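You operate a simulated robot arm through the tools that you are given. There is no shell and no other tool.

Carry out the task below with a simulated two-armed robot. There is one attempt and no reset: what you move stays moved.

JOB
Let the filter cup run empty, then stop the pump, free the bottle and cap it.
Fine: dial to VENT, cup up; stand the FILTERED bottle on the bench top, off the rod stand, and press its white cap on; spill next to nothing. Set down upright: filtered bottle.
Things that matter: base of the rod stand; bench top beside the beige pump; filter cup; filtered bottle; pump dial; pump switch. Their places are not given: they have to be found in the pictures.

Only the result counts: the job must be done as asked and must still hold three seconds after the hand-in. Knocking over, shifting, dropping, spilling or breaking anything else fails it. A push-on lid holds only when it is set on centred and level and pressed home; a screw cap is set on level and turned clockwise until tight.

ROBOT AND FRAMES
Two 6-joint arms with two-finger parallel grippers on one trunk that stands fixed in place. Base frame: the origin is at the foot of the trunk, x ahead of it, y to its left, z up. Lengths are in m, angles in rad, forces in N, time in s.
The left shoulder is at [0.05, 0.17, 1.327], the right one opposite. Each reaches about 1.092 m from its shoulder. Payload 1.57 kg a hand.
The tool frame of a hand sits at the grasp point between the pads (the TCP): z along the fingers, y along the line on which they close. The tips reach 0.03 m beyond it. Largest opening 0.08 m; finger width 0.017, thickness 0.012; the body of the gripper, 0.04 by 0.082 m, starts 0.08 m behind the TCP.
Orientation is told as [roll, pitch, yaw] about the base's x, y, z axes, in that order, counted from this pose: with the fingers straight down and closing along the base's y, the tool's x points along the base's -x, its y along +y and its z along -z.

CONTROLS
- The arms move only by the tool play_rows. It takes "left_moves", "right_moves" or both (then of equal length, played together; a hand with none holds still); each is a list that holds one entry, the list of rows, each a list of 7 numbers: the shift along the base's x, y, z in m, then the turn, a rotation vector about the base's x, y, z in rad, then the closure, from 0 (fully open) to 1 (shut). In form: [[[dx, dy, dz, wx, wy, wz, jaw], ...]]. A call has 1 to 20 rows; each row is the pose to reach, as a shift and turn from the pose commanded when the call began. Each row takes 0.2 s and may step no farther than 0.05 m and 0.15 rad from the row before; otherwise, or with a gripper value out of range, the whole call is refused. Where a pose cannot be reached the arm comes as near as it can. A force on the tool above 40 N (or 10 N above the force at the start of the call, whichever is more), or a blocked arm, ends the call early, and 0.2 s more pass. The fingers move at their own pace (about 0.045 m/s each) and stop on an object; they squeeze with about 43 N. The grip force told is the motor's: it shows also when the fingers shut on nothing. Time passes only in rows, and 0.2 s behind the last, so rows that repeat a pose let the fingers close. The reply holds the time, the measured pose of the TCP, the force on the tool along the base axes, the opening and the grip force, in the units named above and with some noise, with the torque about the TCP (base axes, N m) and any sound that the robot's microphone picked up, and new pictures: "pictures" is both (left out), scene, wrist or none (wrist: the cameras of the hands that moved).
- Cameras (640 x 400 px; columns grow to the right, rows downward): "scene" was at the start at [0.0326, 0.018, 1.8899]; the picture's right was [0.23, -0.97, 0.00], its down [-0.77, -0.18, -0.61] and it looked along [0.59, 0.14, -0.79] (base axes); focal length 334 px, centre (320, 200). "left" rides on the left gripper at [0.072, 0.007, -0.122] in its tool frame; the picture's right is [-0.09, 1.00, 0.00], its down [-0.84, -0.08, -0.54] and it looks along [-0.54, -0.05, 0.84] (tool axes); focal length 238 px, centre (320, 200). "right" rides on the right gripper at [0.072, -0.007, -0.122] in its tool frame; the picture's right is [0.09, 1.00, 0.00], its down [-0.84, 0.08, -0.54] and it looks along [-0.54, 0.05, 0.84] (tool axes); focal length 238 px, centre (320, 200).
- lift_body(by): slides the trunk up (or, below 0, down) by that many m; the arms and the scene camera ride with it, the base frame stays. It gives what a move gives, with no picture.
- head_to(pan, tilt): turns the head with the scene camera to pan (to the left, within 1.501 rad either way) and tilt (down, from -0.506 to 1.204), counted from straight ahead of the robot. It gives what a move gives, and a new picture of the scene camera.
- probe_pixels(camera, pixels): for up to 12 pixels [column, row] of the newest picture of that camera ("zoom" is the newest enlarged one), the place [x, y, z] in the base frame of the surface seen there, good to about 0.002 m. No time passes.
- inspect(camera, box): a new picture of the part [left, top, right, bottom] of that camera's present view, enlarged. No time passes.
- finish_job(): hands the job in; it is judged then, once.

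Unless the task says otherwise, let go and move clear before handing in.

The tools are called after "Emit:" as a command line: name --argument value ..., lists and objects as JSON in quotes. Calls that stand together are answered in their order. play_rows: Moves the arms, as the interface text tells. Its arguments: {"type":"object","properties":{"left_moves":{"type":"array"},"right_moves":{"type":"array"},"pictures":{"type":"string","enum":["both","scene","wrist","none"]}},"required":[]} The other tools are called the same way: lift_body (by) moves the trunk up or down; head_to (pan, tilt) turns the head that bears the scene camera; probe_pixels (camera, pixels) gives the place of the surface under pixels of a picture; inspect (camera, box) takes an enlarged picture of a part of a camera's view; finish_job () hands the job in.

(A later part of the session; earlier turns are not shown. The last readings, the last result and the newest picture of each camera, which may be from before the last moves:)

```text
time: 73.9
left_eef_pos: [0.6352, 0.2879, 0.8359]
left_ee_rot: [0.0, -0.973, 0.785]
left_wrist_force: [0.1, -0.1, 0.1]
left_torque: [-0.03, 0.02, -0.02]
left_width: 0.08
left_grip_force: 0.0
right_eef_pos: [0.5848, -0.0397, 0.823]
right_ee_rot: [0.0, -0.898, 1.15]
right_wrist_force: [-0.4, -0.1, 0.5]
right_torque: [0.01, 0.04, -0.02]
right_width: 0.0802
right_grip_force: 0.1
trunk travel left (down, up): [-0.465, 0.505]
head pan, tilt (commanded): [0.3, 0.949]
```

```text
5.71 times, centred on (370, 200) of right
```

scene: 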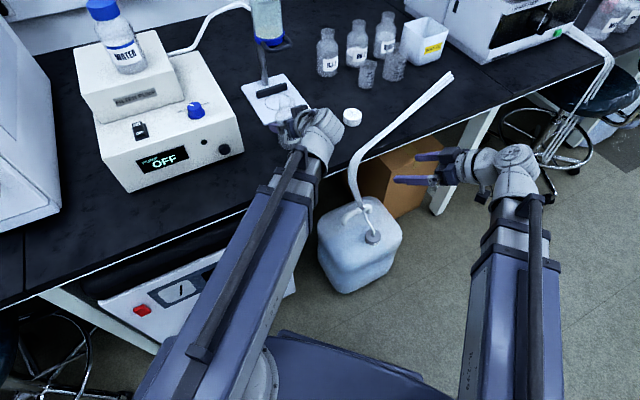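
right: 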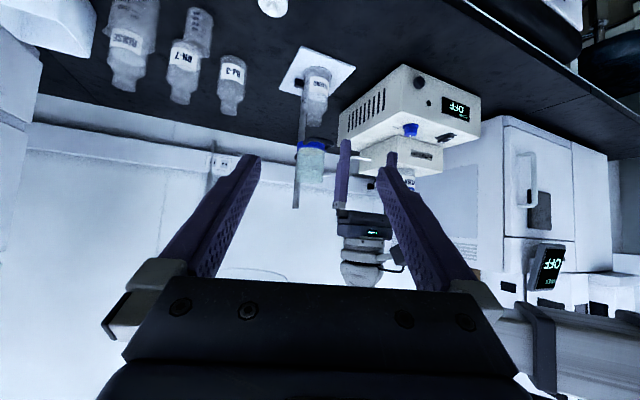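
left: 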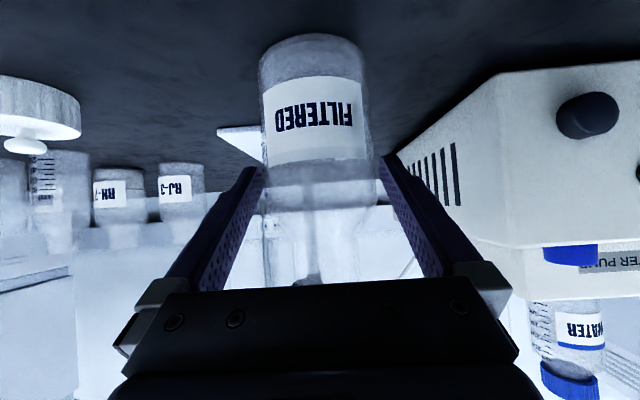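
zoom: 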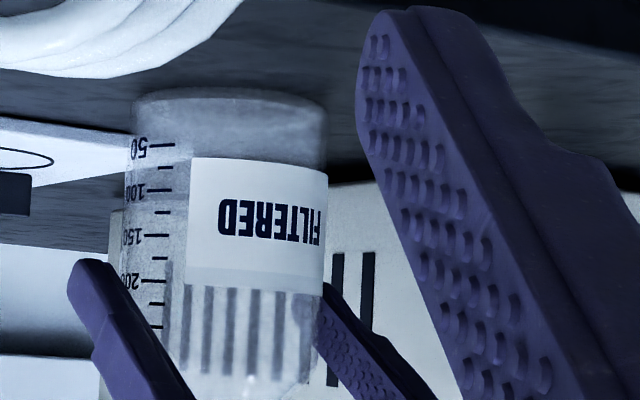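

The bottle stands on its own and didn't move as the fingers opened. I'll back the left hand straight out and draw the right hand back too.

Emit:
play_rows --left_moves '[[[-0.005, -0.005, 0, 0, 0, 0, 0], [-0.0115, -0.0115, 0, 0, 0, 0, 0], [-0.019, -0.019, 0, 0, 0, 0, 0], [-0.028, -0.028, 0, 0, 0, 0, 0], [-0.038, -0.038, 0, 0, 0, 0, 0], [-0.05, -0.05, 0, 0, 0, 0, 0], [-0.064, -0.064, 0, 0, 0, 0, 0], [-0.078, -0.078, 0, 0, 0, 0, 0], [-0.092, -0.092, 0, 0, 0, 0, 0], [-0.106, -0.106, 0, 0, 0, 0, 0], [-0.106, -0.106, 0, 0, 0, 0, 0]]]' --right_moves '[[[-0.01, -0.008, 0, 0, 0, 0, 0], [-0.02, -0.016, 0, 0, 0, 0, 0], [-0.03, -0.024, 0, 0, 0, 0, 0], [-0.04, -0.032, 0, 0, 0, 0, 0], [-0.05, -0.04, 0, 0, 0, 0, 0], [-0.06, -0.048, 0, 0, 0, 0, 0], [-0.07, -0.056, 0, 0, 0, 0, 0], [-0.08, -0.064, 0, 0, 0, 0, 0], [-0.09, -0.072, 0, 0, 0, 0, 0], [-0.1, -0.08, 0, 0, 0, 0, 0], [-0.1, -0.08, 0, 0, 0, 0, 0]]]' --pictures "both"

Emit:
inspect --camera "scene" --box '[200, 0, 360, 160]'

Emit:
inspect --camera "left" --box '[200, 40, 440, 280]'

```text
time: 76.3
left_eef_pos: [0.5667, 0.1751, 0.8354]
left_ee_rot: [0.0, -0.973, 0.788]
left_wrist_force: [0.2, -0.6, -0.4]
left_torque: [0.02, 0.02, -0.01]
left_width: 0.08
left_grip_force: 0.0
left hand out of reach, approached as far as the arm can: row 7, 8, 9, 10, 11
right_eef_pos: [0.5111, -0.1278, 0.823]
right_ee_rot: [0.002, -0.899, 1.15]
right_wrist_force: [-0.2, 0.0, 0.1]
right_torque: [0.01, -0.03, 0.02]
right_width: 0.0801
right_grip_force: 0.0
right hand out of reach, approached as far as the arm can: row 7, 8, 9, 10, 11
trunk travel left (down, up): [-0.465, 0.505]
head pan, tilt (commanded): [0.3, 0.949]
```

scene: 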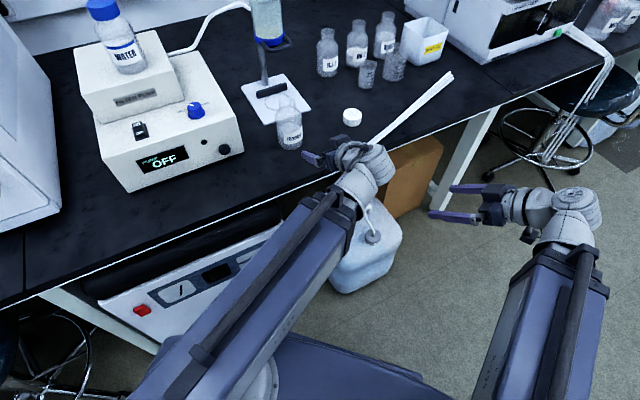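
right: 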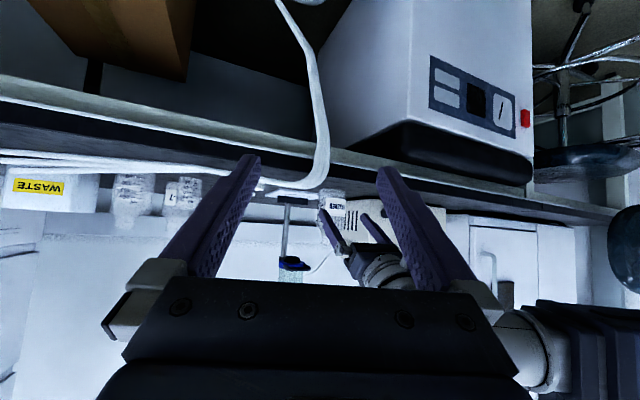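
left: 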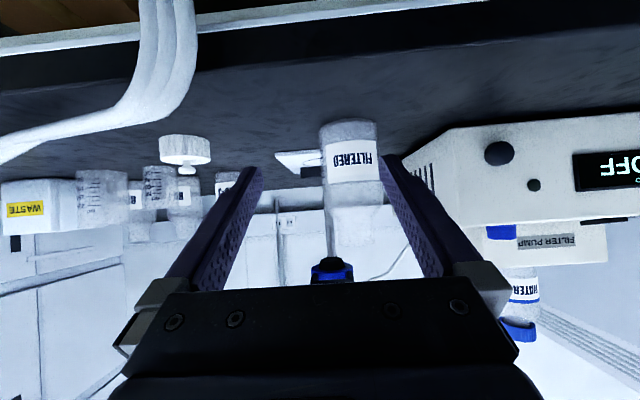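

```text
2.50 times, centred on (280, 80) of scene
```

zoom: 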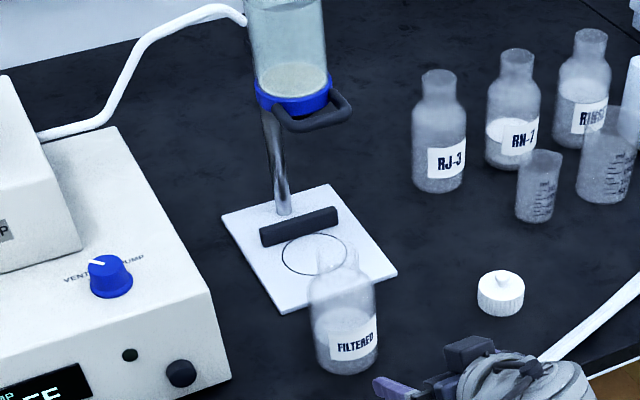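

```text
1.67 times, centred on (320, 160) of left
```

zoom: 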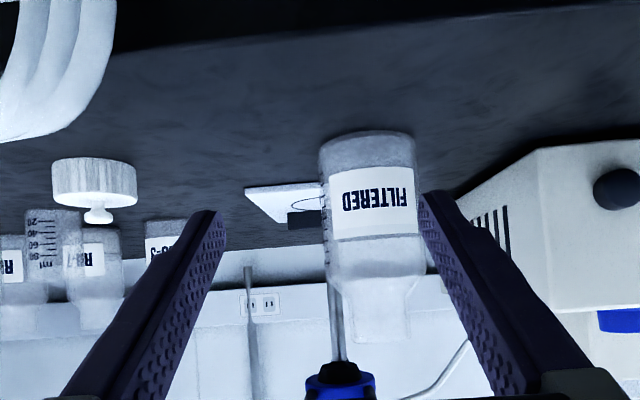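

The FILTERED bottle stands alone in front of the stand at scene px (288,125), and the cup is still up. I'll probe the bottle, the stand corners and the cap for exact positions.

Emit:
probe_pixels --camera "left" --pixels '[[345, 150], [328, 152], [368, 155], [338, 165], [358, 170], [345, 180], [277, 154], [180, 150], [180, 170], [162, 148], [206, 148], [330, 272]]'

Emit:
probe_pixels --camera "zoom" --pixels '[[10, 100], [95, 195], [97, 215], [60, 185], [130, 185], [342, 382], [250, 190]]'

Emit:
probe_pixels --camera "scene" --pixels '[[352, 111], [352, 116], [343, 116], [361, 116], [352, 122], [265, 124], [305, 107], [243, 88], [268, 41], [285, 42], [288, 137], [283, 135]]'

```text
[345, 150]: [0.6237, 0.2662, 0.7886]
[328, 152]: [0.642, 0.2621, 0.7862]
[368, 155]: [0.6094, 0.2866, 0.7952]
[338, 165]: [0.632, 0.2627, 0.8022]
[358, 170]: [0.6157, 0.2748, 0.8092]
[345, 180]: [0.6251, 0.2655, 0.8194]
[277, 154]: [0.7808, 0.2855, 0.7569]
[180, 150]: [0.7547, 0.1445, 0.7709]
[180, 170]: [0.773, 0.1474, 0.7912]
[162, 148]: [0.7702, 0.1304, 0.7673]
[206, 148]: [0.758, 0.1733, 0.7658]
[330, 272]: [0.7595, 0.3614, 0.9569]
```

```text
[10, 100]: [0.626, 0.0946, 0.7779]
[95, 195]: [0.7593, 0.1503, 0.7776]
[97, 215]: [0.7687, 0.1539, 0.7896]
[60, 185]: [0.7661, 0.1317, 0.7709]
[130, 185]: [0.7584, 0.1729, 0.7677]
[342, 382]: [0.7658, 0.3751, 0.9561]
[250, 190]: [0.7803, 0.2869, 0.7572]
```

```text
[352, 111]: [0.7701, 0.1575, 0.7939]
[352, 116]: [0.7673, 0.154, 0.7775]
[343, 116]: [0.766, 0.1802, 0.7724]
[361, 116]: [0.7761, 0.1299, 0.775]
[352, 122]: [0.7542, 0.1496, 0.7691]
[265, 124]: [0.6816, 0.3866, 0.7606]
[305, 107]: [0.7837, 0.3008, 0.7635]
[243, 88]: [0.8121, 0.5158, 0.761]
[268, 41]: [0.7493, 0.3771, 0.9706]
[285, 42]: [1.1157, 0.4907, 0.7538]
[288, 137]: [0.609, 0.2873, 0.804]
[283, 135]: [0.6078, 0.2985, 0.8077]
```

The bottle centre fits (0.6425, 0.297), the stand corners are unchanged within error, and the cap centre is about (0.776, 0.155). I'll raise the trunk, return the left hand to fingers-down, and bring it over the cap.

Emit:
lift_body --by 0.2

Emit:
play_rows --left_moves '[[[0.026, -0.0025, -0.021, -0.0863, 0.0858, 0, 0.5], [0.052, -0.005, -0.0397, -0.1725, 0.1715, 0, 0.5], [0.078, -0.0075, -0.0562, -0.2588, 0.2573, 0, 0.5], [0.104, -0.01, -0.07, -0.345, 0.343, 0, 0.5], [0.13, -0.0123, -0.0809, -0.4313, 0.4288, 0, 0.5], [0.156, -0.0147, -0.0889, -0.5175, 0.5145, 0, 0.5], [0.182, -0.0172, -0.0937, -0.6038, 0.6003, 0, 0.5], [0.209, -0.0196, -0.0953, -0.69, 0.686, 0, 0.5], [0.209, -0.0196, -0.0953, -0.69, 0.686, 0, 0.5]]]' --pictures "both"

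Emit:
inspect --camera "left" --box '[220, 60, 420, 220]'

```text
time: 78.5
left_eef_pos: [0.567, 0.176, 1.0362]
left_ee_rot: [0.0, -0.974, 0.786]
left_wrist_force: [-1.0, -1.0, -0.2]
left_torque: [-0.02, -0.01, -0.01]
left_width: 0.0799
left_grip_force: 0.0
right_eef_pos: [0.5117, -0.1284, 1.0237]
right_ee_rot: [0.002, -0.897, 1.149]
right_wrist_force: [0.1, 0.9, -0.3]
right_torque: [-0.06, -0.03, 0.01]
right_width: 0.08
right_grip_force: 0.0
trunk travel left (down, up): [-0.665, 0.305]
head pan, tilt (commanded): [0.3, 0.949]
```

```text
time: 80.5
left_eef_pos: [0.7759, 0.1564, 0.94]
left_ee_rot: [-0.002, 0.001, 0.787]
left_wrist_force: [-0.5, 0.4, 0.1]
left_torque: [-0.01, 0.0, -0.01]
left_width: 0.04
left_grip_force: 0.2
right_eef_pos: [0.511, -0.1269, 1.0224]
right_ee_rot: [0.003, -0.9, 1.149]
right_wrist_force: [0.7, 1.3, -0.3]
right_torque: [0.04, 0.02, -0.02]
right_width: 0.0799
right_grip_force: 0.0
trunk travel left (down, up): [-0.665, 0.305]
head pan, tilt (commanded): [0.3, 0.949]
```

scene: 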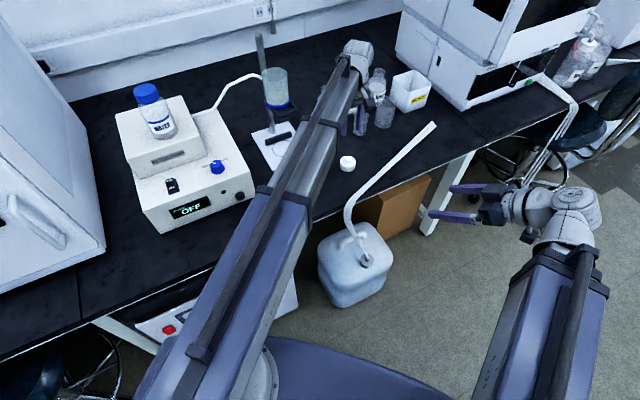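
left: 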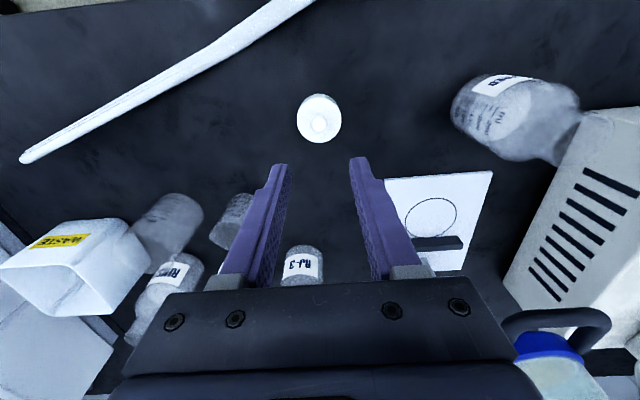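

```text
2.50 times, centred on (320, 140) of left
```

zoom: 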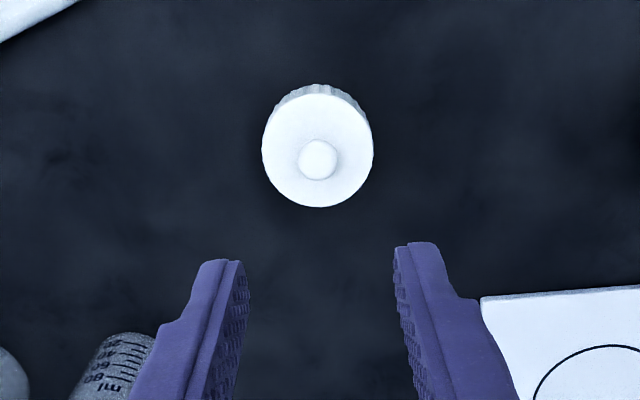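

The left hand is level over the cap, which shows at px (319,120) with its nub at (319,124). I'll probe the rim and nub to refine the cap's centre.

Emit:
probe_pixels --camera "left" --pixels '[[299, 120], [339, 120], [319, 100], [319, 141], [319, 124], [314, 124], [324, 124], [319, 119], [319, 129], [305, 106], [333, 134], [319, 94]]'

Emit:
inspect --camera "scene" --box '[255, 50, 305, 110]'

Emit:
inspect --camera "left" --box '[440, 50, 620, 180]'

```text
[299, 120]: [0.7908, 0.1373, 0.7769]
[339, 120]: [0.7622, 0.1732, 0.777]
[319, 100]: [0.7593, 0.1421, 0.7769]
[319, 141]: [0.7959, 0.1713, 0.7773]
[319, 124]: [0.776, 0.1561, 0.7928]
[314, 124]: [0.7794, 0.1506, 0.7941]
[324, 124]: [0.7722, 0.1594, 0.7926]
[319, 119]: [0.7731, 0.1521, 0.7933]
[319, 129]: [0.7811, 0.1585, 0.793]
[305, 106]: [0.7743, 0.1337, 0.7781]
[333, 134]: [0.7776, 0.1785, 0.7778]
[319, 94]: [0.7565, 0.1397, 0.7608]
```

```text
6.67 times, centred on (280, 80) of scene
```

zoom: 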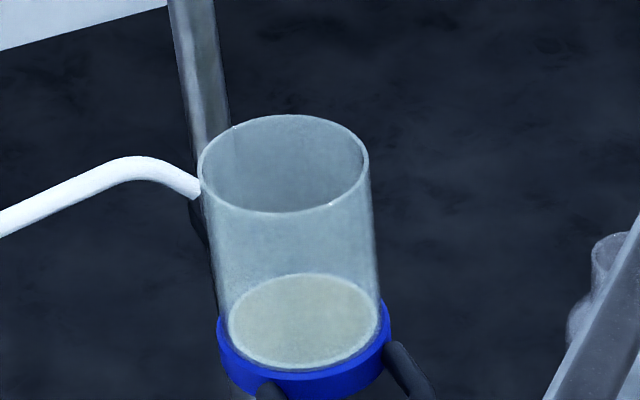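

```text
3.08 times, centred on (530, 115) of left
```

zoom: 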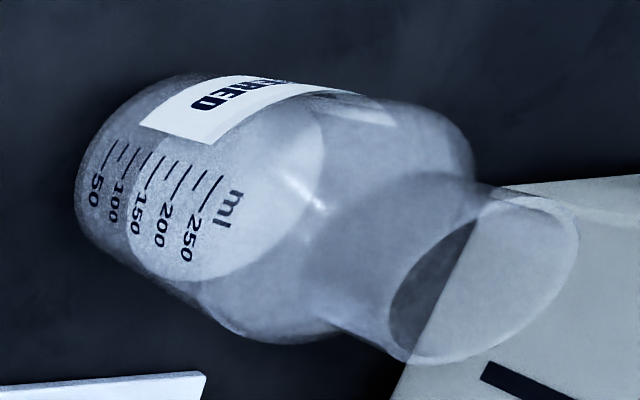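

The cap centre is (0.7767, 0.1557), disc top z 0.777, nub about 18 mm wide up to 0.793. I'll trim the position and lower so the tips straddle the nub just above the disc.

Emit:
play_rows --left_moves '[[[0.0008, -0.0007, 0, 0, 0, 0, 0.5], [0.0008, -0.0007, 0, 0, 0, 0, 0.5]]]' --pictures "none"

Emit:
lift_body --by -0.115

Emit:
inspect --camera "left" --box '[220, 60, 420, 220]'

Emit:
inspect --camera "right" --box '[160, 100, 360, 300]'

```text
time: 81.1
left_eef_pos: [0.7763, 0.156, 0.9401]
left_ee_rot: [-0.002, 0.001, 0.786]
left_wrist_force: [-0.1, 0.0, 0.1]
left_torque: [0.01, 0.01, -0.01]
left_width: 0.0398
left_grip_force: 0.1
right_eef_pos: [0.5104, -0.1274, 1.0224]
right_ee_rot: [0.001, -0.898, 1.15]
right_wrist_force: [-0.2, -1.0, 0.9]
right_torque: [-0.01, -0.01, -0.02]
right_width: 0.0801
right_grip_force: 0.0
trunk travel left (down, up): [-0.665, 0.305]
head pan, tilt (commanded): [0.3, 0.949]
```

```text
time: 82.5
left_eef_pos: [0.7781, 0.1562, 0.8248]
left_ee_rot: [-0.001, 0.001, 0.788]
left_wrist_force: [0.2, 0.0, 0.6]
left_torque: [0.03, -0.01, 0.04]
left_width: 0.0399
left_grip_force: 0.0
right_eef_pos: [0.5118, -0.1286, 0.909]
right_ee_rot: [0.001, -0.901, 1.151]
right_wrist_force: [0.0, 0.4, -0.1]
right_torque: [-0.01, -0.03, -0.01]
right_width: 0.0797
right_grip_force: 0.0
trunk travel left (down, up): [-0.55, 0.42]
head pan, tilt (commanded): [0.3, 0.949]
```

```text
2.50 times, centred on (320, 140) of left
```

zoom: 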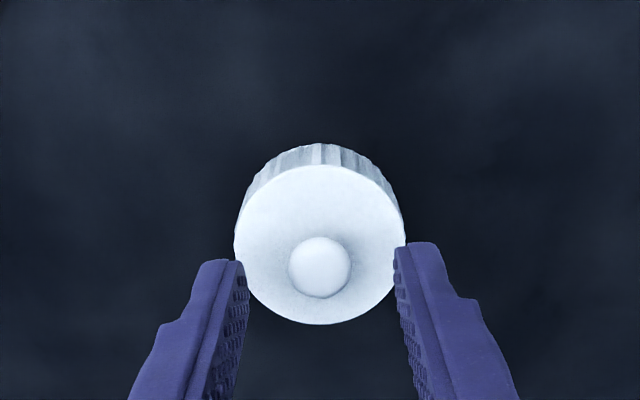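

```text
2.00 times, centred on (260, 200) of right
```

zoom: 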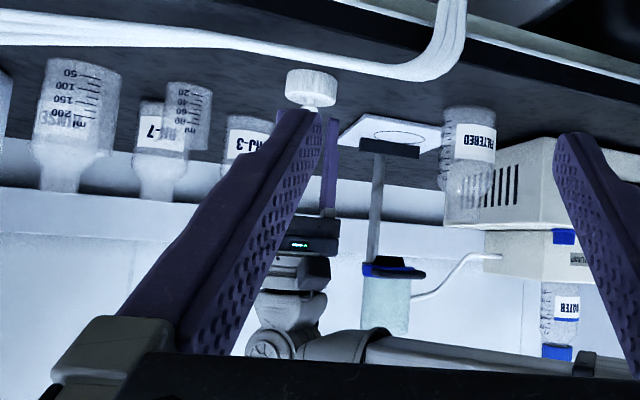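

The nub is centred between the fingertips. I'll lower 15 mm so the tips sit just above the disc, then close on the nub.

Emit:
lift_body --by -0.015

Emit:
play_rows --left_moves '[[[0, 0, 0, 0, 0, 0, 0.65], [0, 0, 0, 0, 0, 0, 0.72], [0, 0, 0, 0, 0, 0, 0.78], [0, 0, 0, 0, 0, 0, 1], [0, 0, 0, 0, 0, 0, 1]]]' --pictures "wrist"

Emit:
inspect --camera "left" --box '[220, 60, 420, 220]'

Emit:
inspect --camera "right" --box '[210, 110, 330, 210]'

```text
time: 83.2
left_eef_pos: [0.7767, 0.1547, 0.8094]
left_ee_rot: [-0.002, 0.0, 0.788]
left_wrist_force: [-0.2, 0.1, -0.1]
left_torque: [0.01, 0.01, -0.01]
left_width: 0.04
left_grip_force: 0.0
right_eef_pos: [0.512, -0.1275, 0.8933]
right_ee_rot: [0.002, -0.9, 1.151]
right_wrist_force: [-0.1, -0.1, 0.1]
right_torque: [0.01, 0.01, 0.01]
right_width: 0.0798
right_grip_force: 0.1
trunk travel left (down, up): [-0.535, 0.435]
head pan, tilt (commanded): [0.3, 0.949]
```

```text
time: 84.4
left_eef_pos: [0.7757, 0.1539, 0.8101]
left_ee_rot: [-0.001, -0.001, 0.788]
left_wrist_force: [-0.4, -0.1, 0.3]
left_torque: [0.01, 0.0, -0.01]
left_width: 0.0159
left_grip_force: 29.0
right_eef_pos: [0.5118, -0.1279, 0.8932]
right_ee_rot: [0.002, -0.898, 1.149]
right_wrist_force: [-0.9, -1.1, 0.5]
right_torque: [0.05, 0.03, 0.01]
right_width: 0.0798
right_grip_force: 0.1
trunk travel left (down, up): [-0.535, 0.435]
head pan, tilt (commanded): [0.3, 0.949]
```

left: 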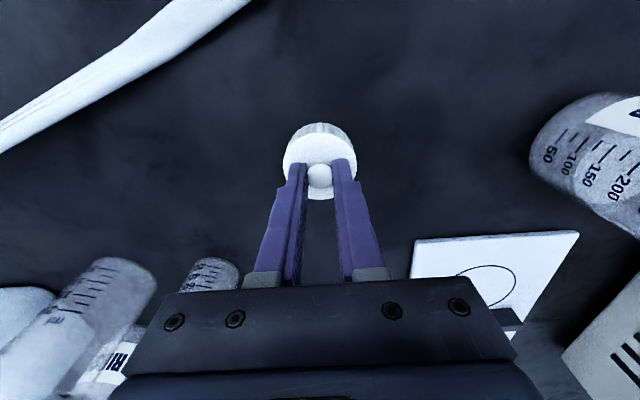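

```text
2.50 times, centred on (320, 140) of left
```

zoom: 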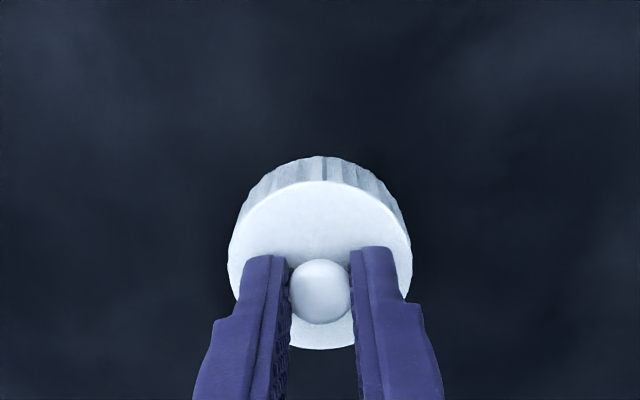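

```text
4.00 times, centred on (270, 160) of right
```

zoom: 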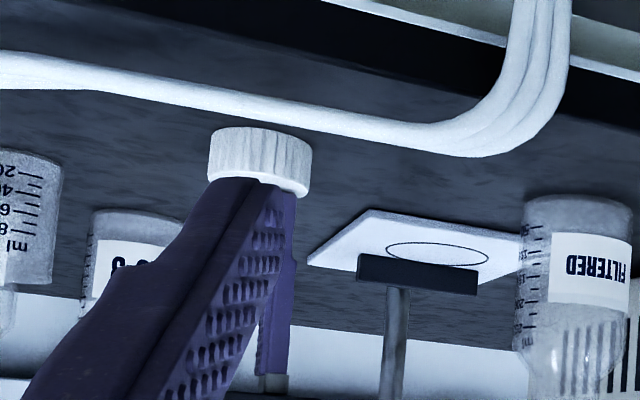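

The nub is gripped at 15.9 mm. I'll lift 2 cm first and check the cap comes with it.

Emit:
lift_body --by 0.02

Emit:
inspect --camera "left" --box '[220, 60, 420, 220]'

Emit:
inspect --camera "right" --box '[210, 110, 330, 210]'

```text
time: 85.0
left_eef_pos: [0.7786, 0.1548, 0.8295]
left_ee_rot: [-0.001, 0.0, 0.785]
left_wrist_force: [0.3, 0.0, -0.4]
left_torque: [-0.01, -0.01, -0.01]
left_width: 0.0153
left_grip_force: 30.8
right_eef_pos: [0.5116, -0.1284, 0.9121]
right_ee_rot: [0.002, -0.899, 1.15]
right_wrist_force: [0.4, 0.4, -0.6]
right_torque: [0.01, -0.01, 0.01]
right_width: 0.0803
right_grip_force: 0.0
trunk travel left (down, up): [-0.555, 0.415]
head pan, tilt (commanded): [0.3, 0.949]
```

```text
2.50 times, centred on (320, 140) of left
```

zoom: 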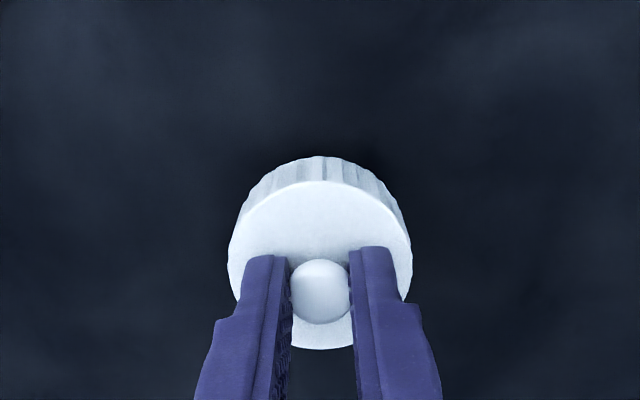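

```text
4.00 times, centred on (270, 160) of right
```

zoom: 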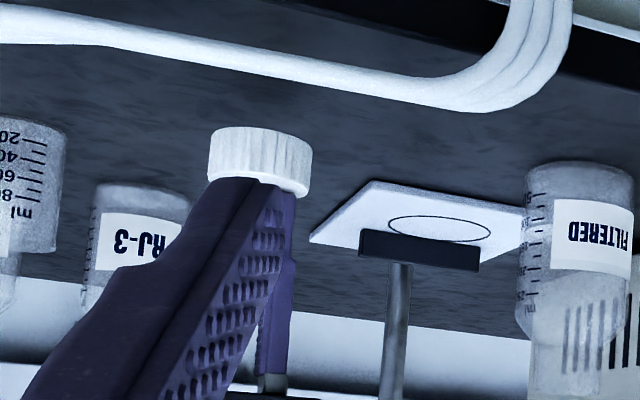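

The cap came up level with the hand. I'll raise it above bottle height and carry it over to the bottle.

Emit:
lift_body --by 0.155

Emit:
play_rows --left_moves '[[[-0.0068, 0.0071, 0, 0, 0, 0, 1], [-0.0205, 0.0215, 0, 0, 0, 0, 1], [-0.0345, 0.0363, 0, 0, 0, 0, 1], [-0.0485, 0.051, 0, 0, 0, 0, 1], [-0.0625, 0.0657, 0, 0, 0, 0, 1], [-0.0765, 0.0805, 0, 0, 0, 0, 1], [-0.0905, 0.0952, 0, 0, 0, 0, 1], [-0.1045, 0.11, 0, 0, 0, 0, 1], [-0.1185, 0.1247, 0, 0, 0, 0, 1], [-0.129, 0.1357, 0, 0, 0, 0, 1], [-0.135, 0.142, 0, 0, 0, 0, 1], [-0.135, 0.142, 0, 0, 0, 0, 1]]]' --pictures "both"

Emit:
inspect --camera "left" --box '[220, 60, 420, 220]'

Emit:
inspect --camera "right" --box '[250, 80, 430, 280]'

```text
time: 86.8
left_eef_pos: [0.7774, 0.1545, 0.9855]
left_ee_rot: [0.0, 0.001, 0.787]
left_wrist_force: [-0.4, -0.4, -0.8]
left_torque: [-0.01, 0.0, 0.0]
left_width: 0.0151
left_grip_force: 30.9
right_eef_pos: [0.511, -0.1274, 1.068]
right_ee_rot: [0.002, -0.899, 1.15]
right_wrist_force: [-0.4, 0.2, 0.5]
right_torque: [0.0, -0.03, 0.03]
right_width: 0.0801
right_grip_force: 0.0
trunk travel left (down, up): [-0.71, 0.26]
head pan, tilt (commanded): [0.3, 0.949]
```

```text
time: 89.4
left_eef_pos: [0.6428, 0.2975, 0.9857]
left_ee_rot: [-0.002, -0.001, 0.788]
left_wrist_force: [-0.6, -0.5, -0.3]
left_torque: [0.01, 0.02, -0.02]
left_width: 0.0149
left_grip_force: 30.9
right_eef_pos: [0.512, -0.1285, 1.0686]
right_ee_rot: [0.002, -0.899, 1.149]
right_wrist_force: [-1.3, -0.1, -0.7]
right_torque: [-0.01, 0.03, 0.0]
right_width: 0.0799
right_grip_force: 0.0
trunk travel left (down, up): [-0.71, 0.26]
head pan, tilt (commanded): [0.3, 0.949]
```

scene: 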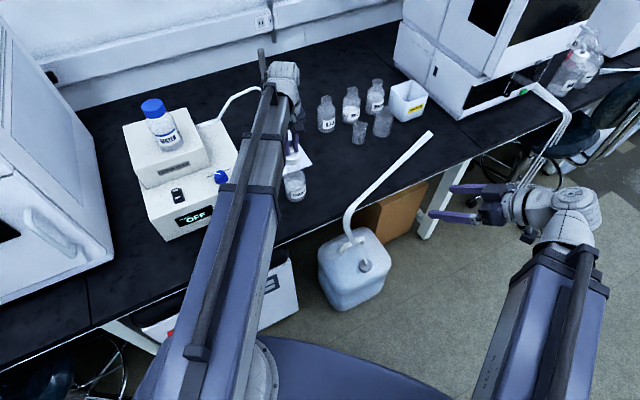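
left: 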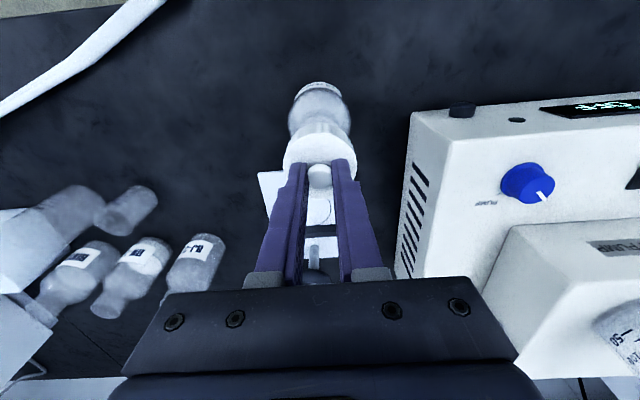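

```text
2.50 times, centred on (320, 140) of left
```

zoom: 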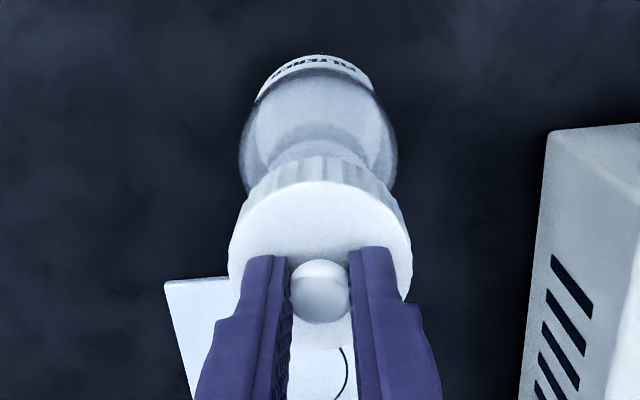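

```text
2.00 times, centred on (340, 180) of right
```

zoom: 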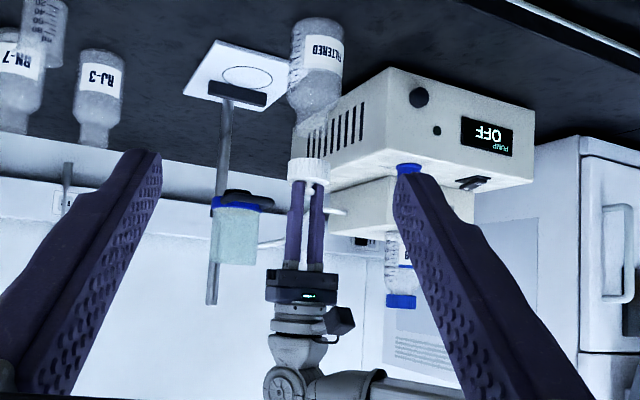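

The cap hovers over the bottle at right-view zoom (310,172). Before lowering, I'll refine the bottle's axis with more label probes from two views.

Emit:
inspect --camera "right" --box '[315, 80, 360, 115]'

Emit:
probe_pixels --camera "zoom" --pixels '[[230, 200], [270, 210], [310, 220], [350, 230], [390, 235], [300, 150], [340, 165], [380, 180], [290, 280], [330, 290], [370, 300], [410, 240]]'

Emit:
inspect --camera "scene" --box '[270, 140, 320, 210]'

Emit:
probe_pixels --camera "zoom" --pixels '[[290, 300], [300, 310], [310, 310], [320, 310], [330, 305], [340, 305], [350, 300], [360, 295], [300, 290], [320, 290], [340, 285], [355, 280]]'

```text
11.43 times, centred on (338, 98) of right
```

zoom: 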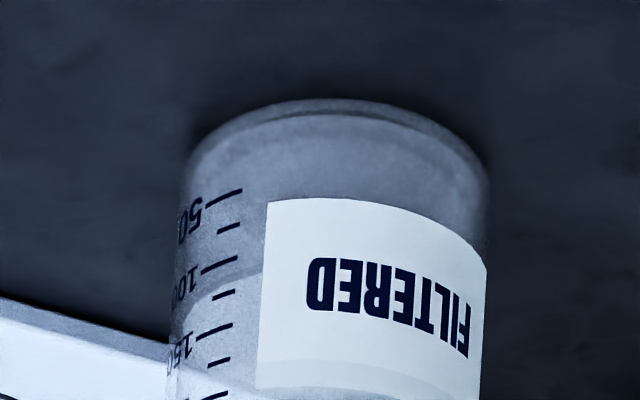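

```text
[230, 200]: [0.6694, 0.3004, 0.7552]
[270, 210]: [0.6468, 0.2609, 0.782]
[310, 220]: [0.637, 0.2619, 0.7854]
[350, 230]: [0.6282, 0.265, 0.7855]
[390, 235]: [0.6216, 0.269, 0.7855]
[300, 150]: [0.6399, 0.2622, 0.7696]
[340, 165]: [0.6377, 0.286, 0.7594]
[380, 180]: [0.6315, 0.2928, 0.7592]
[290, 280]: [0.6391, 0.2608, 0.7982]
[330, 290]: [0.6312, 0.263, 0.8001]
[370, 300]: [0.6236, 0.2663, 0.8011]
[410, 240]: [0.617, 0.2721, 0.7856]
```

```text
5.71 times, centred on (295, 175) of scene
```

zoom: 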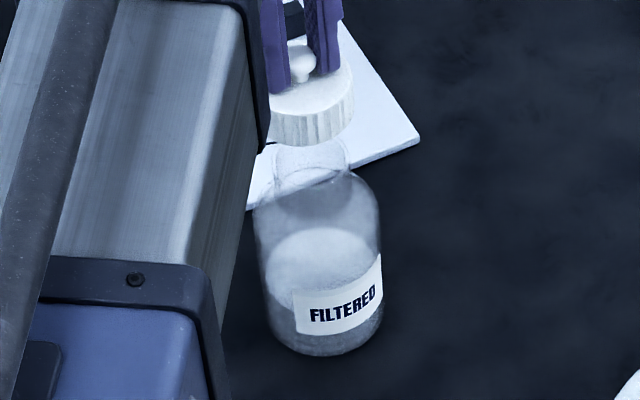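

```text
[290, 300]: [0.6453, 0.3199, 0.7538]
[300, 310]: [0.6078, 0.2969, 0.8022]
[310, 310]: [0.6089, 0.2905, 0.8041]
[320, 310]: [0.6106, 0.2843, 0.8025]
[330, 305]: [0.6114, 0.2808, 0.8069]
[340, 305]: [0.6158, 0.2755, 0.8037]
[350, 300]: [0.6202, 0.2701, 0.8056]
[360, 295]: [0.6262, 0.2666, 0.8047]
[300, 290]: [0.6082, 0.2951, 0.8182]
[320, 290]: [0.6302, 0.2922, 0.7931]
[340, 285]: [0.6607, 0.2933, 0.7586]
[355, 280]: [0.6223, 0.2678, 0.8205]
```

The bottle axis refines to (0.643, 0.296). Now I'll measure where the held cap is, using its skirt from both views.

Emit:
probe_pixels --camera "zoom" --pixels '[[276, 128], [290, 130], [305, 130], [320, 128], [335, 122], [346, 112], [300, 95], [320, 95], [335, 85], [290, 98], [300, 60], [310, 140]]'

Emit:
inspect --camera "right" --box '[315, 145, 355, 185]'

Emit:
probe_pixels --camera "zoom" --pixels '[[235, 270], [260, 265], [290, 260], [320, 260], [350, 260], [380, 262], [235, 230], [270, 225], [310, 220], [350, 225], [385, 230], [310, 290]]'

```text
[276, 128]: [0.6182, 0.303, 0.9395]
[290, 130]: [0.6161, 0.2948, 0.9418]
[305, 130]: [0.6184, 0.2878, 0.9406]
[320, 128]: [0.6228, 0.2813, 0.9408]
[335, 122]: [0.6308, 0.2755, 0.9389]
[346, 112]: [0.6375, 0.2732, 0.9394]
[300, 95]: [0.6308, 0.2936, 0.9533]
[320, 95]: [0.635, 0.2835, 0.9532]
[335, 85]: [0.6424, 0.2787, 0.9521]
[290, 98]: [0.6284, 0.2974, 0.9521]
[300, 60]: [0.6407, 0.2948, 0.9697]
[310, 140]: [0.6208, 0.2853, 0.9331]
```

```text
10.00 times, centred on (335, 165) of right
```

zoom: 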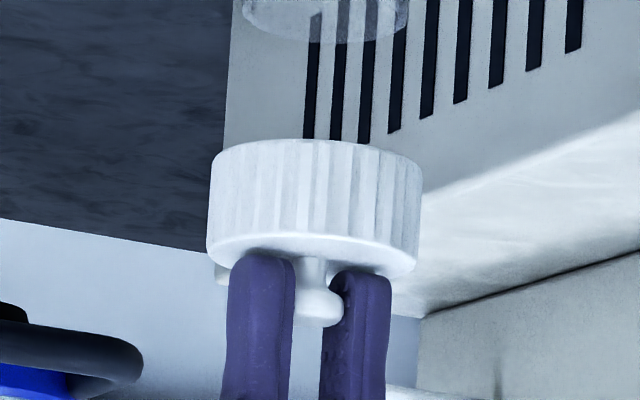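

```text
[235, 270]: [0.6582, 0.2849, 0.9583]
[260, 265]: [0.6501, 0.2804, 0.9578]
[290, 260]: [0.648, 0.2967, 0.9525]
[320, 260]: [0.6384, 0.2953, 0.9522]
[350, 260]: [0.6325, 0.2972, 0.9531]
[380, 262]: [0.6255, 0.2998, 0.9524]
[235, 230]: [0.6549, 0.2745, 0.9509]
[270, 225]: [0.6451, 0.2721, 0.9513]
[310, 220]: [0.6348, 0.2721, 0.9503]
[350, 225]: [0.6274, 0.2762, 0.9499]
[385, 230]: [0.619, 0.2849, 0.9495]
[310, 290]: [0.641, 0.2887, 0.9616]
```

The cap centre is about (0.642, 0.2967) against the bottle axis at (0.643, 0.296), and the cap hangs level. I'll nudge by under 1 mm and lower until the skirt is just above the bottle's mouth at z≈0.890.

Emit:
play_rows --left_moves '[[[0.0008, -0.0006, 0, 0, 0, 0, 1], [0.0008, -0.0006, 0, 0, 0, 0, 1]]]' --pictures "none"

Emit:
lift_body --by -0.03

Emit:
inspect --camera "right" --box '[305, 120, 365, 190]'

Emit:
inspect --camera "scene" --box '[270, 130, 320, 200]'

Emit:
inspect --camera "left" --box '[260, 60, 380, 210]'

```text
time: 90.0
left_eef_pos: [0.6431, 0.2967, 0.9849]
left_ee_rot: [-0.002, -0.001, 0.787]
left_wrist_force: [0.2, -0.8, -0.7]
left_torque: [-0.02, 0.03, -0.03]
left_width: 0.0151
left_grip_force: 31.4
right_eef_pos: [0.5119, -0.1276, 1.0682]
right_ee_rot: [0.003, -0.898, 1.151]
right_wrist_force: [0.1, 0.7, 0.5]
right_torque: [0.01, 0.03, 0.01]
right_width: 0.0799
right_grip_force: 0.1
trunk travel left (down, up): [-0.71, 0.26]
head pan, tilt (commanded): [0.3, 0.949]
```

```text
time: 90.8
left_eef_pos: [0.6432, 0.2969, 0.9551]
left_ee_rot: [-0.002, -0.001, 0.787]
left_wrist_force: [0.1, 0.2, -1.3]
left_torque: [0.01, 0.04, 0.01]
left_width: 0.0152
left_grip_force: 31.3
right_eef_pos: [0.5126, -0.1276, 1.0389]
right_ee_rot: [0.001, -0.9, 1.149]
right_wrist_force: [0.2, -0.4, 0.0]
right_torque: [0.01, 0.04, -0.02]
right_width: 0.08
right_grip_force: 0.1
trunk travel left (down, up): [-0.68, 0.29]
head pan, tilt (commanded): [0.3, 0.949]
```

```text
5.71 times, centred on (335, 155) of right
```

zoom: 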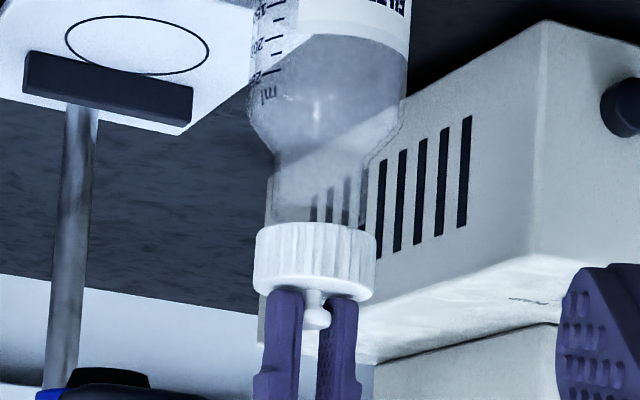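

```text
5.71 times, centred on (295, 165) of scene
```

zoom: 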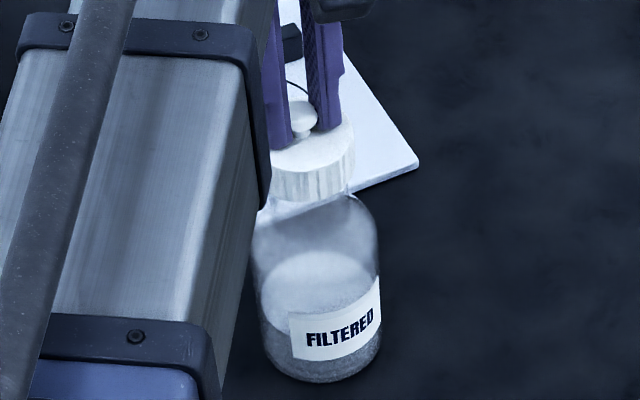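

```text
2.67 times, centred on (320, 135) of left
```

zoom: 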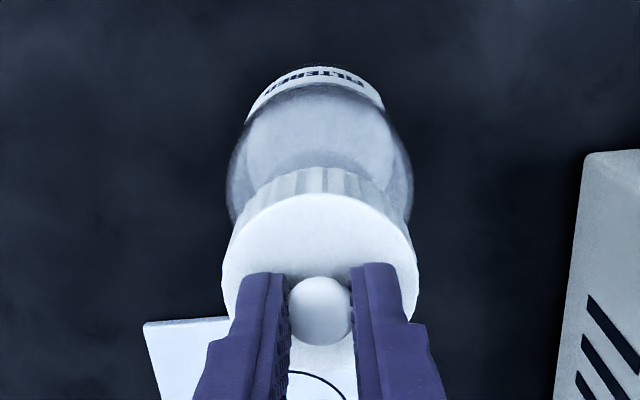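

The cap is concentric with the neck in both views: right zoom 315.5 against 316, left zoom 319.5 against 319. I'll lower in small steps and watch the force.

Emit:
lift_body --by -0.008

Emit:
lift_body --by -0.005

Emit:
inspect --camera "right" --box '[305, 120, 365, 190]'

Emit:
inspect --camera "left" --box '[260, 60, 380, 210]'

```text
time: 91.4
left_eef_pos: [0.6431, 0.297, 0.9466]
left_ee_rot: [-0.002, 0.0, 0.786]
left_wrist_force: [-0.2, 0.2, -0.7]
left_torque: [-0.02, -0.02, -0.02]
left_width: 0.0151
left_grip_force: 31.1
right_eef_pos: [0.5107, -0.1279, 1.0314]
right_ee_rot: [0.001, -0.899, 1.148]
right_wrist_force: [0.5, -0.5, -0.2]
right_torque: [0.02, -0.01, -0.02]
right_width: 0.0799
right_grip_force: 0.1
trunk travel left (down, up): [-0.672, 0.298]
head pan, tilt (commanded): [0.3, 0.949]
```

```text
time: 91.9
left_eef_pos: [0.6436, 0.296, 0.9417]
left_ee_rot: [-0.003, 0.001, 0.786]
left_wrist_force: [0.1, -0.2, -0.3]
left_torque: [0.0, 0.0, 0.03]
left_width: 0.015
left_grip_force: 31.0
right_eef_pos: [0.5109, -0.1276, 1.0254]
right_ee_rot: [0.004, -0.899, 1.152]
right_wrist_force: [-0.6, 0.6, -0.4]
right_torque: [-0.02, -0.02, 0.02]
right_width: 0.0797
right_grip_force: 0.1
trunk travel left (down, up): [-0.667, 0.303]
head pan, tilt (commanded): [0.3, 0.949]
```

```text
5.71 times, centred on (335, 155) of right
```

zoom: 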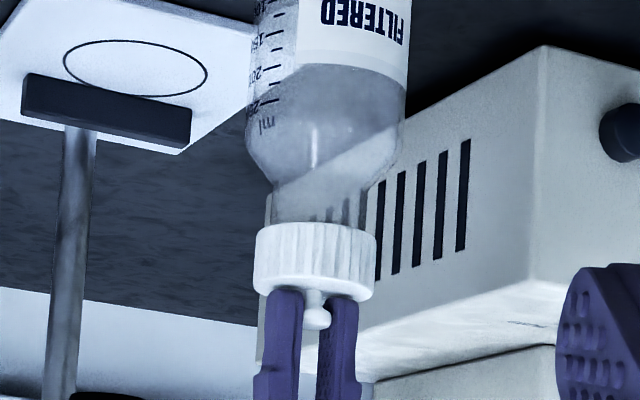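

```text
2.67 times, centred on (320, 135) of left
```

zoom: 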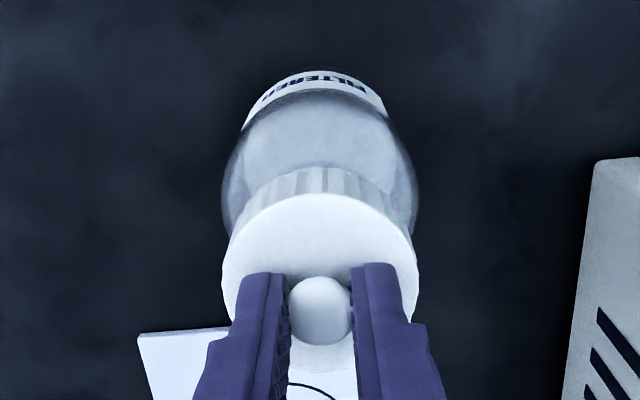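

There's no contact force yet at TCP z 0.9417, and it's still aligned. I'll keep going down in 4–5 mm steps.

Emit:
lift_body --by -0.005

Emit:
lift_body --by -0.004

Emit:
inspect --camera "right" --box '[305, 120, 365, 190]'

Emit:
inspect --camera "left" --box '[260, 60, 380, 210]'

```text
time: 92.4
left_eef_pos: [0.6429, 0.2964, 0.9375]
left_ee_rot: [-0.002, 0.001, 0.786]
left_wrist_force: [-0.1, 0.2, 0.8]
left_torque: [0.0, -0.02, -0.01]
left_width: 0.0151
left_grip_force: 31.4
right_eef_pos: [0.5114, -0.1284, 1.0211]
right_ee_rot: [0.001, -0.898, 1.149]
right_wrist_force: [0.3, 0.7, -0.1]
right_torque: [0.02, -0.04, -0.01]
right_width: 0.0801
right_grip_force: 0.3
trunk travel left (down, up): [-0.662, 0.308]
head pan, tilt (commanded): [0.3, 0.949]
```

```text
time: 93.0
left_eef_pos: [0.6432, 0.2959, 0.9338]
left_ee_rot: [-0.001, -0.001, 0.788]
left_wrist_force: [0.5, 0.6, -0.8]
left_torque: [0.03, 0.0, -0.01]
left_width: 0.015
left_grip_force: 31.3
right_eef_pos: [0.5113, -0.1274, 1.0161]
right_ee_rot: [0.0, -0.899, 1.15]
right_wrist_force: [-0.7, -0.2, 0.2]
right_torque: [0.03, 0.02, 0.03]
right_width: 0.0799
right_grip_force: 0.2
trunk travel left (down, up): [-0.658, 0.312]
head pan, tilt (commanded): [0.3, 0.949]
```

```text
5.71 times, centred on (335, 155) of right
```

zoom: 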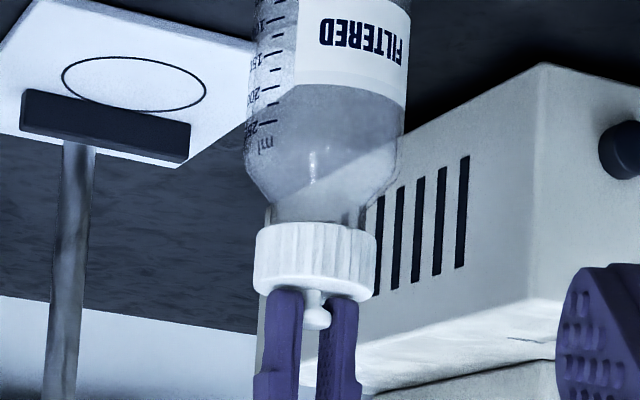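

```text
2.67 times, centred on (320, 135) of left
```

zoom: 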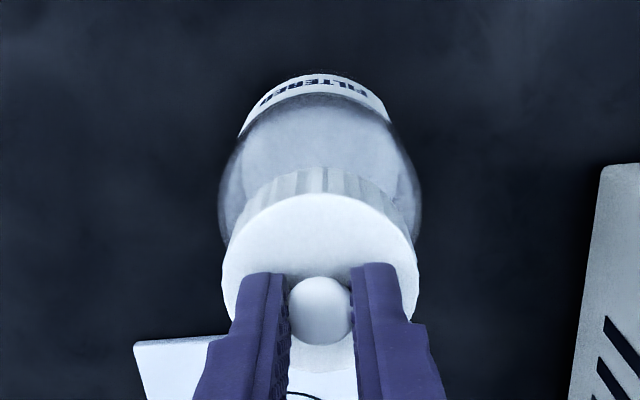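

The skirt is now over the neck with no side load. I'll continue down toward the seat.

Emit:
lift_body --by -0.004

Emit:
lift_body --by -0.004

Emit:
inspect --camera "right" --box '[305, 120, 365, 190]'

```text
time: 93.5
left_eef_pos: [0.6428, 0.2967, 0.9289]
left_ee_rot: [-0.002, 0.002, 0.786]
left_wrist_force: [-0.1, 0.4, 0.3]
left_torque: [0.0, 0.03, -0.02]
left_width: 0.0151
left_grip_force: 30.8
right_eef_pos: [0.5113, -0.1272, 1.0119]
right_ee_rot: [0.001, -0.9, 1.152]
right_wrist_force: [0.7, 0.1, 0.0]
right_torque: [0.02, -0.02, 0.0]
right_width: 0.08
right_grip_force: 0.0
trunk travel left (down, up): [-0.654, 0.316]
head pan, tilt (commanded): [0.3, 0.949]
```

```text
time: 94.0
left_eef_pos: [0.6434, 0.2958, 0.9249]
left_ee_rot: [-0.001, 0.001, 0.787]
left_wrist_force: [-0.4, -0.6, 2.0]
left_torque: [-0.07, 0.08, -0.02]
left_width: 0.0149
left_grip_force: 30.8
right_eef_pos: [0.5115, -0.1286, 1.0088]
right_ee_rot: [0.003, -0.897, 1.152]
right_wrist_force: [1.3, 0.2, -0.3]
right_torque: [-0.01, 0.0, -0.01]
right_width: 0.08
right_grip_force: 0.1
trunk travel left (down, up): [-0.65, 0.32]
head pan, tilt (commanded): [0.3, 0.949]
heard: snap
```

```text
5.71 times, centred on (335, 155) of right
```

zoom: 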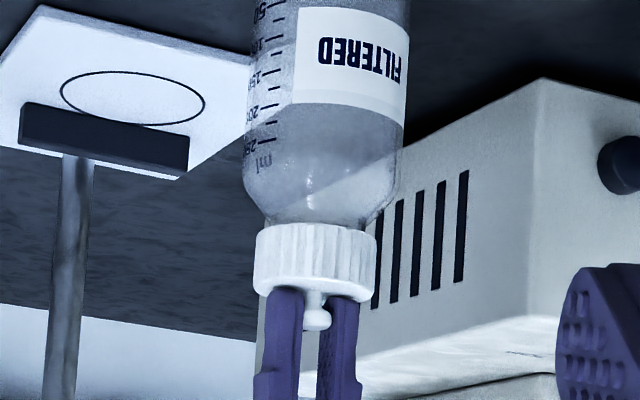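

"snap" was heard: the cap has seated on the neck. I'll push 2 mm more to confirm it's home, then release.

Emit:
lift_body --by -0.002

Emit:
play_rows --left_moves '[[[0, 0, 0, 0, 0, 0, 0.8], [0, 0, 0, 0, 0, 0, 0.72], [0, 0, 0, 0, 0, 0, 0.65], [0, 0, 0, 0, 0, 0, 0.5], [0, 0, 0, 0, 0, 0, 0.5]]]' --pictures "both"

Emit:
inspect --camera "left" --box '[260, 60, 380, 210]'

Emit:
inspect --camera "right" --box '[305, 100, 365, 190]'

```text
time: 94.5
left_eef_pos: [0.6431, 0.2959, 0.9245]
left_ee_rot: [-0.002, -0.006, 0.786]
left_wrist_force: [4.0, 0.9, 31.6]
left_torque: [0.08, -0.15, 0.02]
left_width: 0.0152
left_grip_force: 31.2
right_eef_pos: [0.5103, -0.1292, 1.0074]
right_ee_rot: [-0.001, -0.901, 1.15]
right_wrist_force: [0.1, -0.1, -0.1]
right_torque: [-0.01, 0.0, 0.02]
right_width: 0.0802
right_grip_force: 0.1
trunk travel left (down, up): [-0.648, 0.322]
head pan, tilt (commanded): [0.3, 0.949]
```

```text
time: 95.8
left_eef_pos: [0.6419, 0.2952, 0.9237]
left_ee_rot: [-0.003, -0.002, 0.786]
left_wrist_force: [2.4, -3.5, 22.0]
left_torque: [-0.08, -0.05, 0.01]
left_width: 0.0326
left_grip_force: 0.1
right_eef_pos: [0.5108, -0.1283, 1.0073]
right_ee_rot: [0.001, -0.9, 1.152]
right_wrist_force: [0.3, -0.1, 0.9]
right_torque: [-0.02, 0.0, -0.01]
right_width: 0.0802
right_grip_force: 0.0
trunk travel left (down, up): [-0.648, 0.322]
head pan, tilt (commanded): [0.3, 0.949]
```

scene: 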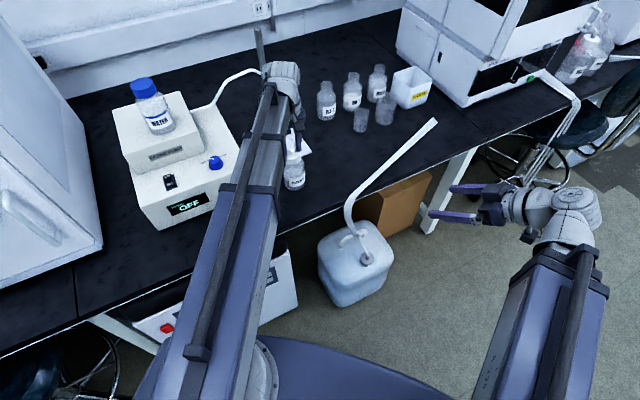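
left: 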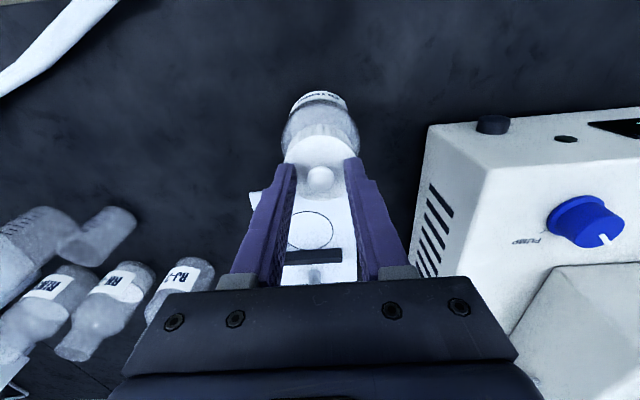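

```text
2.67 times, centred on (320, 135) of left
```

zoom: 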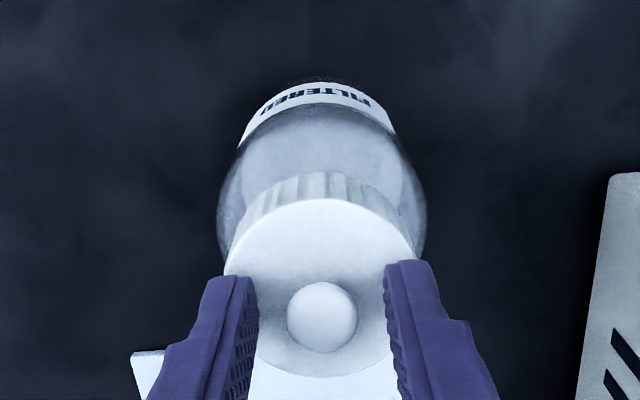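

```text
4.44 times, centred on (335, 145) of right
```

zoom: 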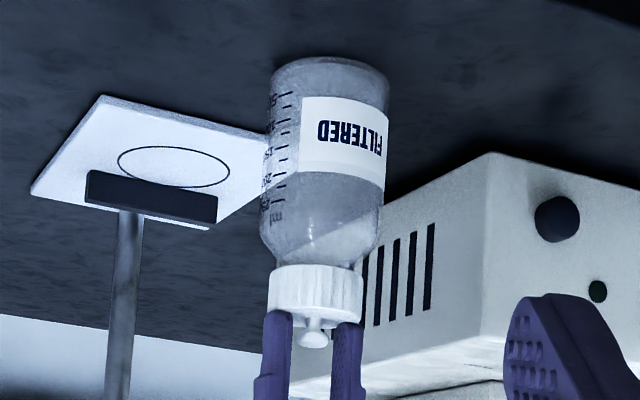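

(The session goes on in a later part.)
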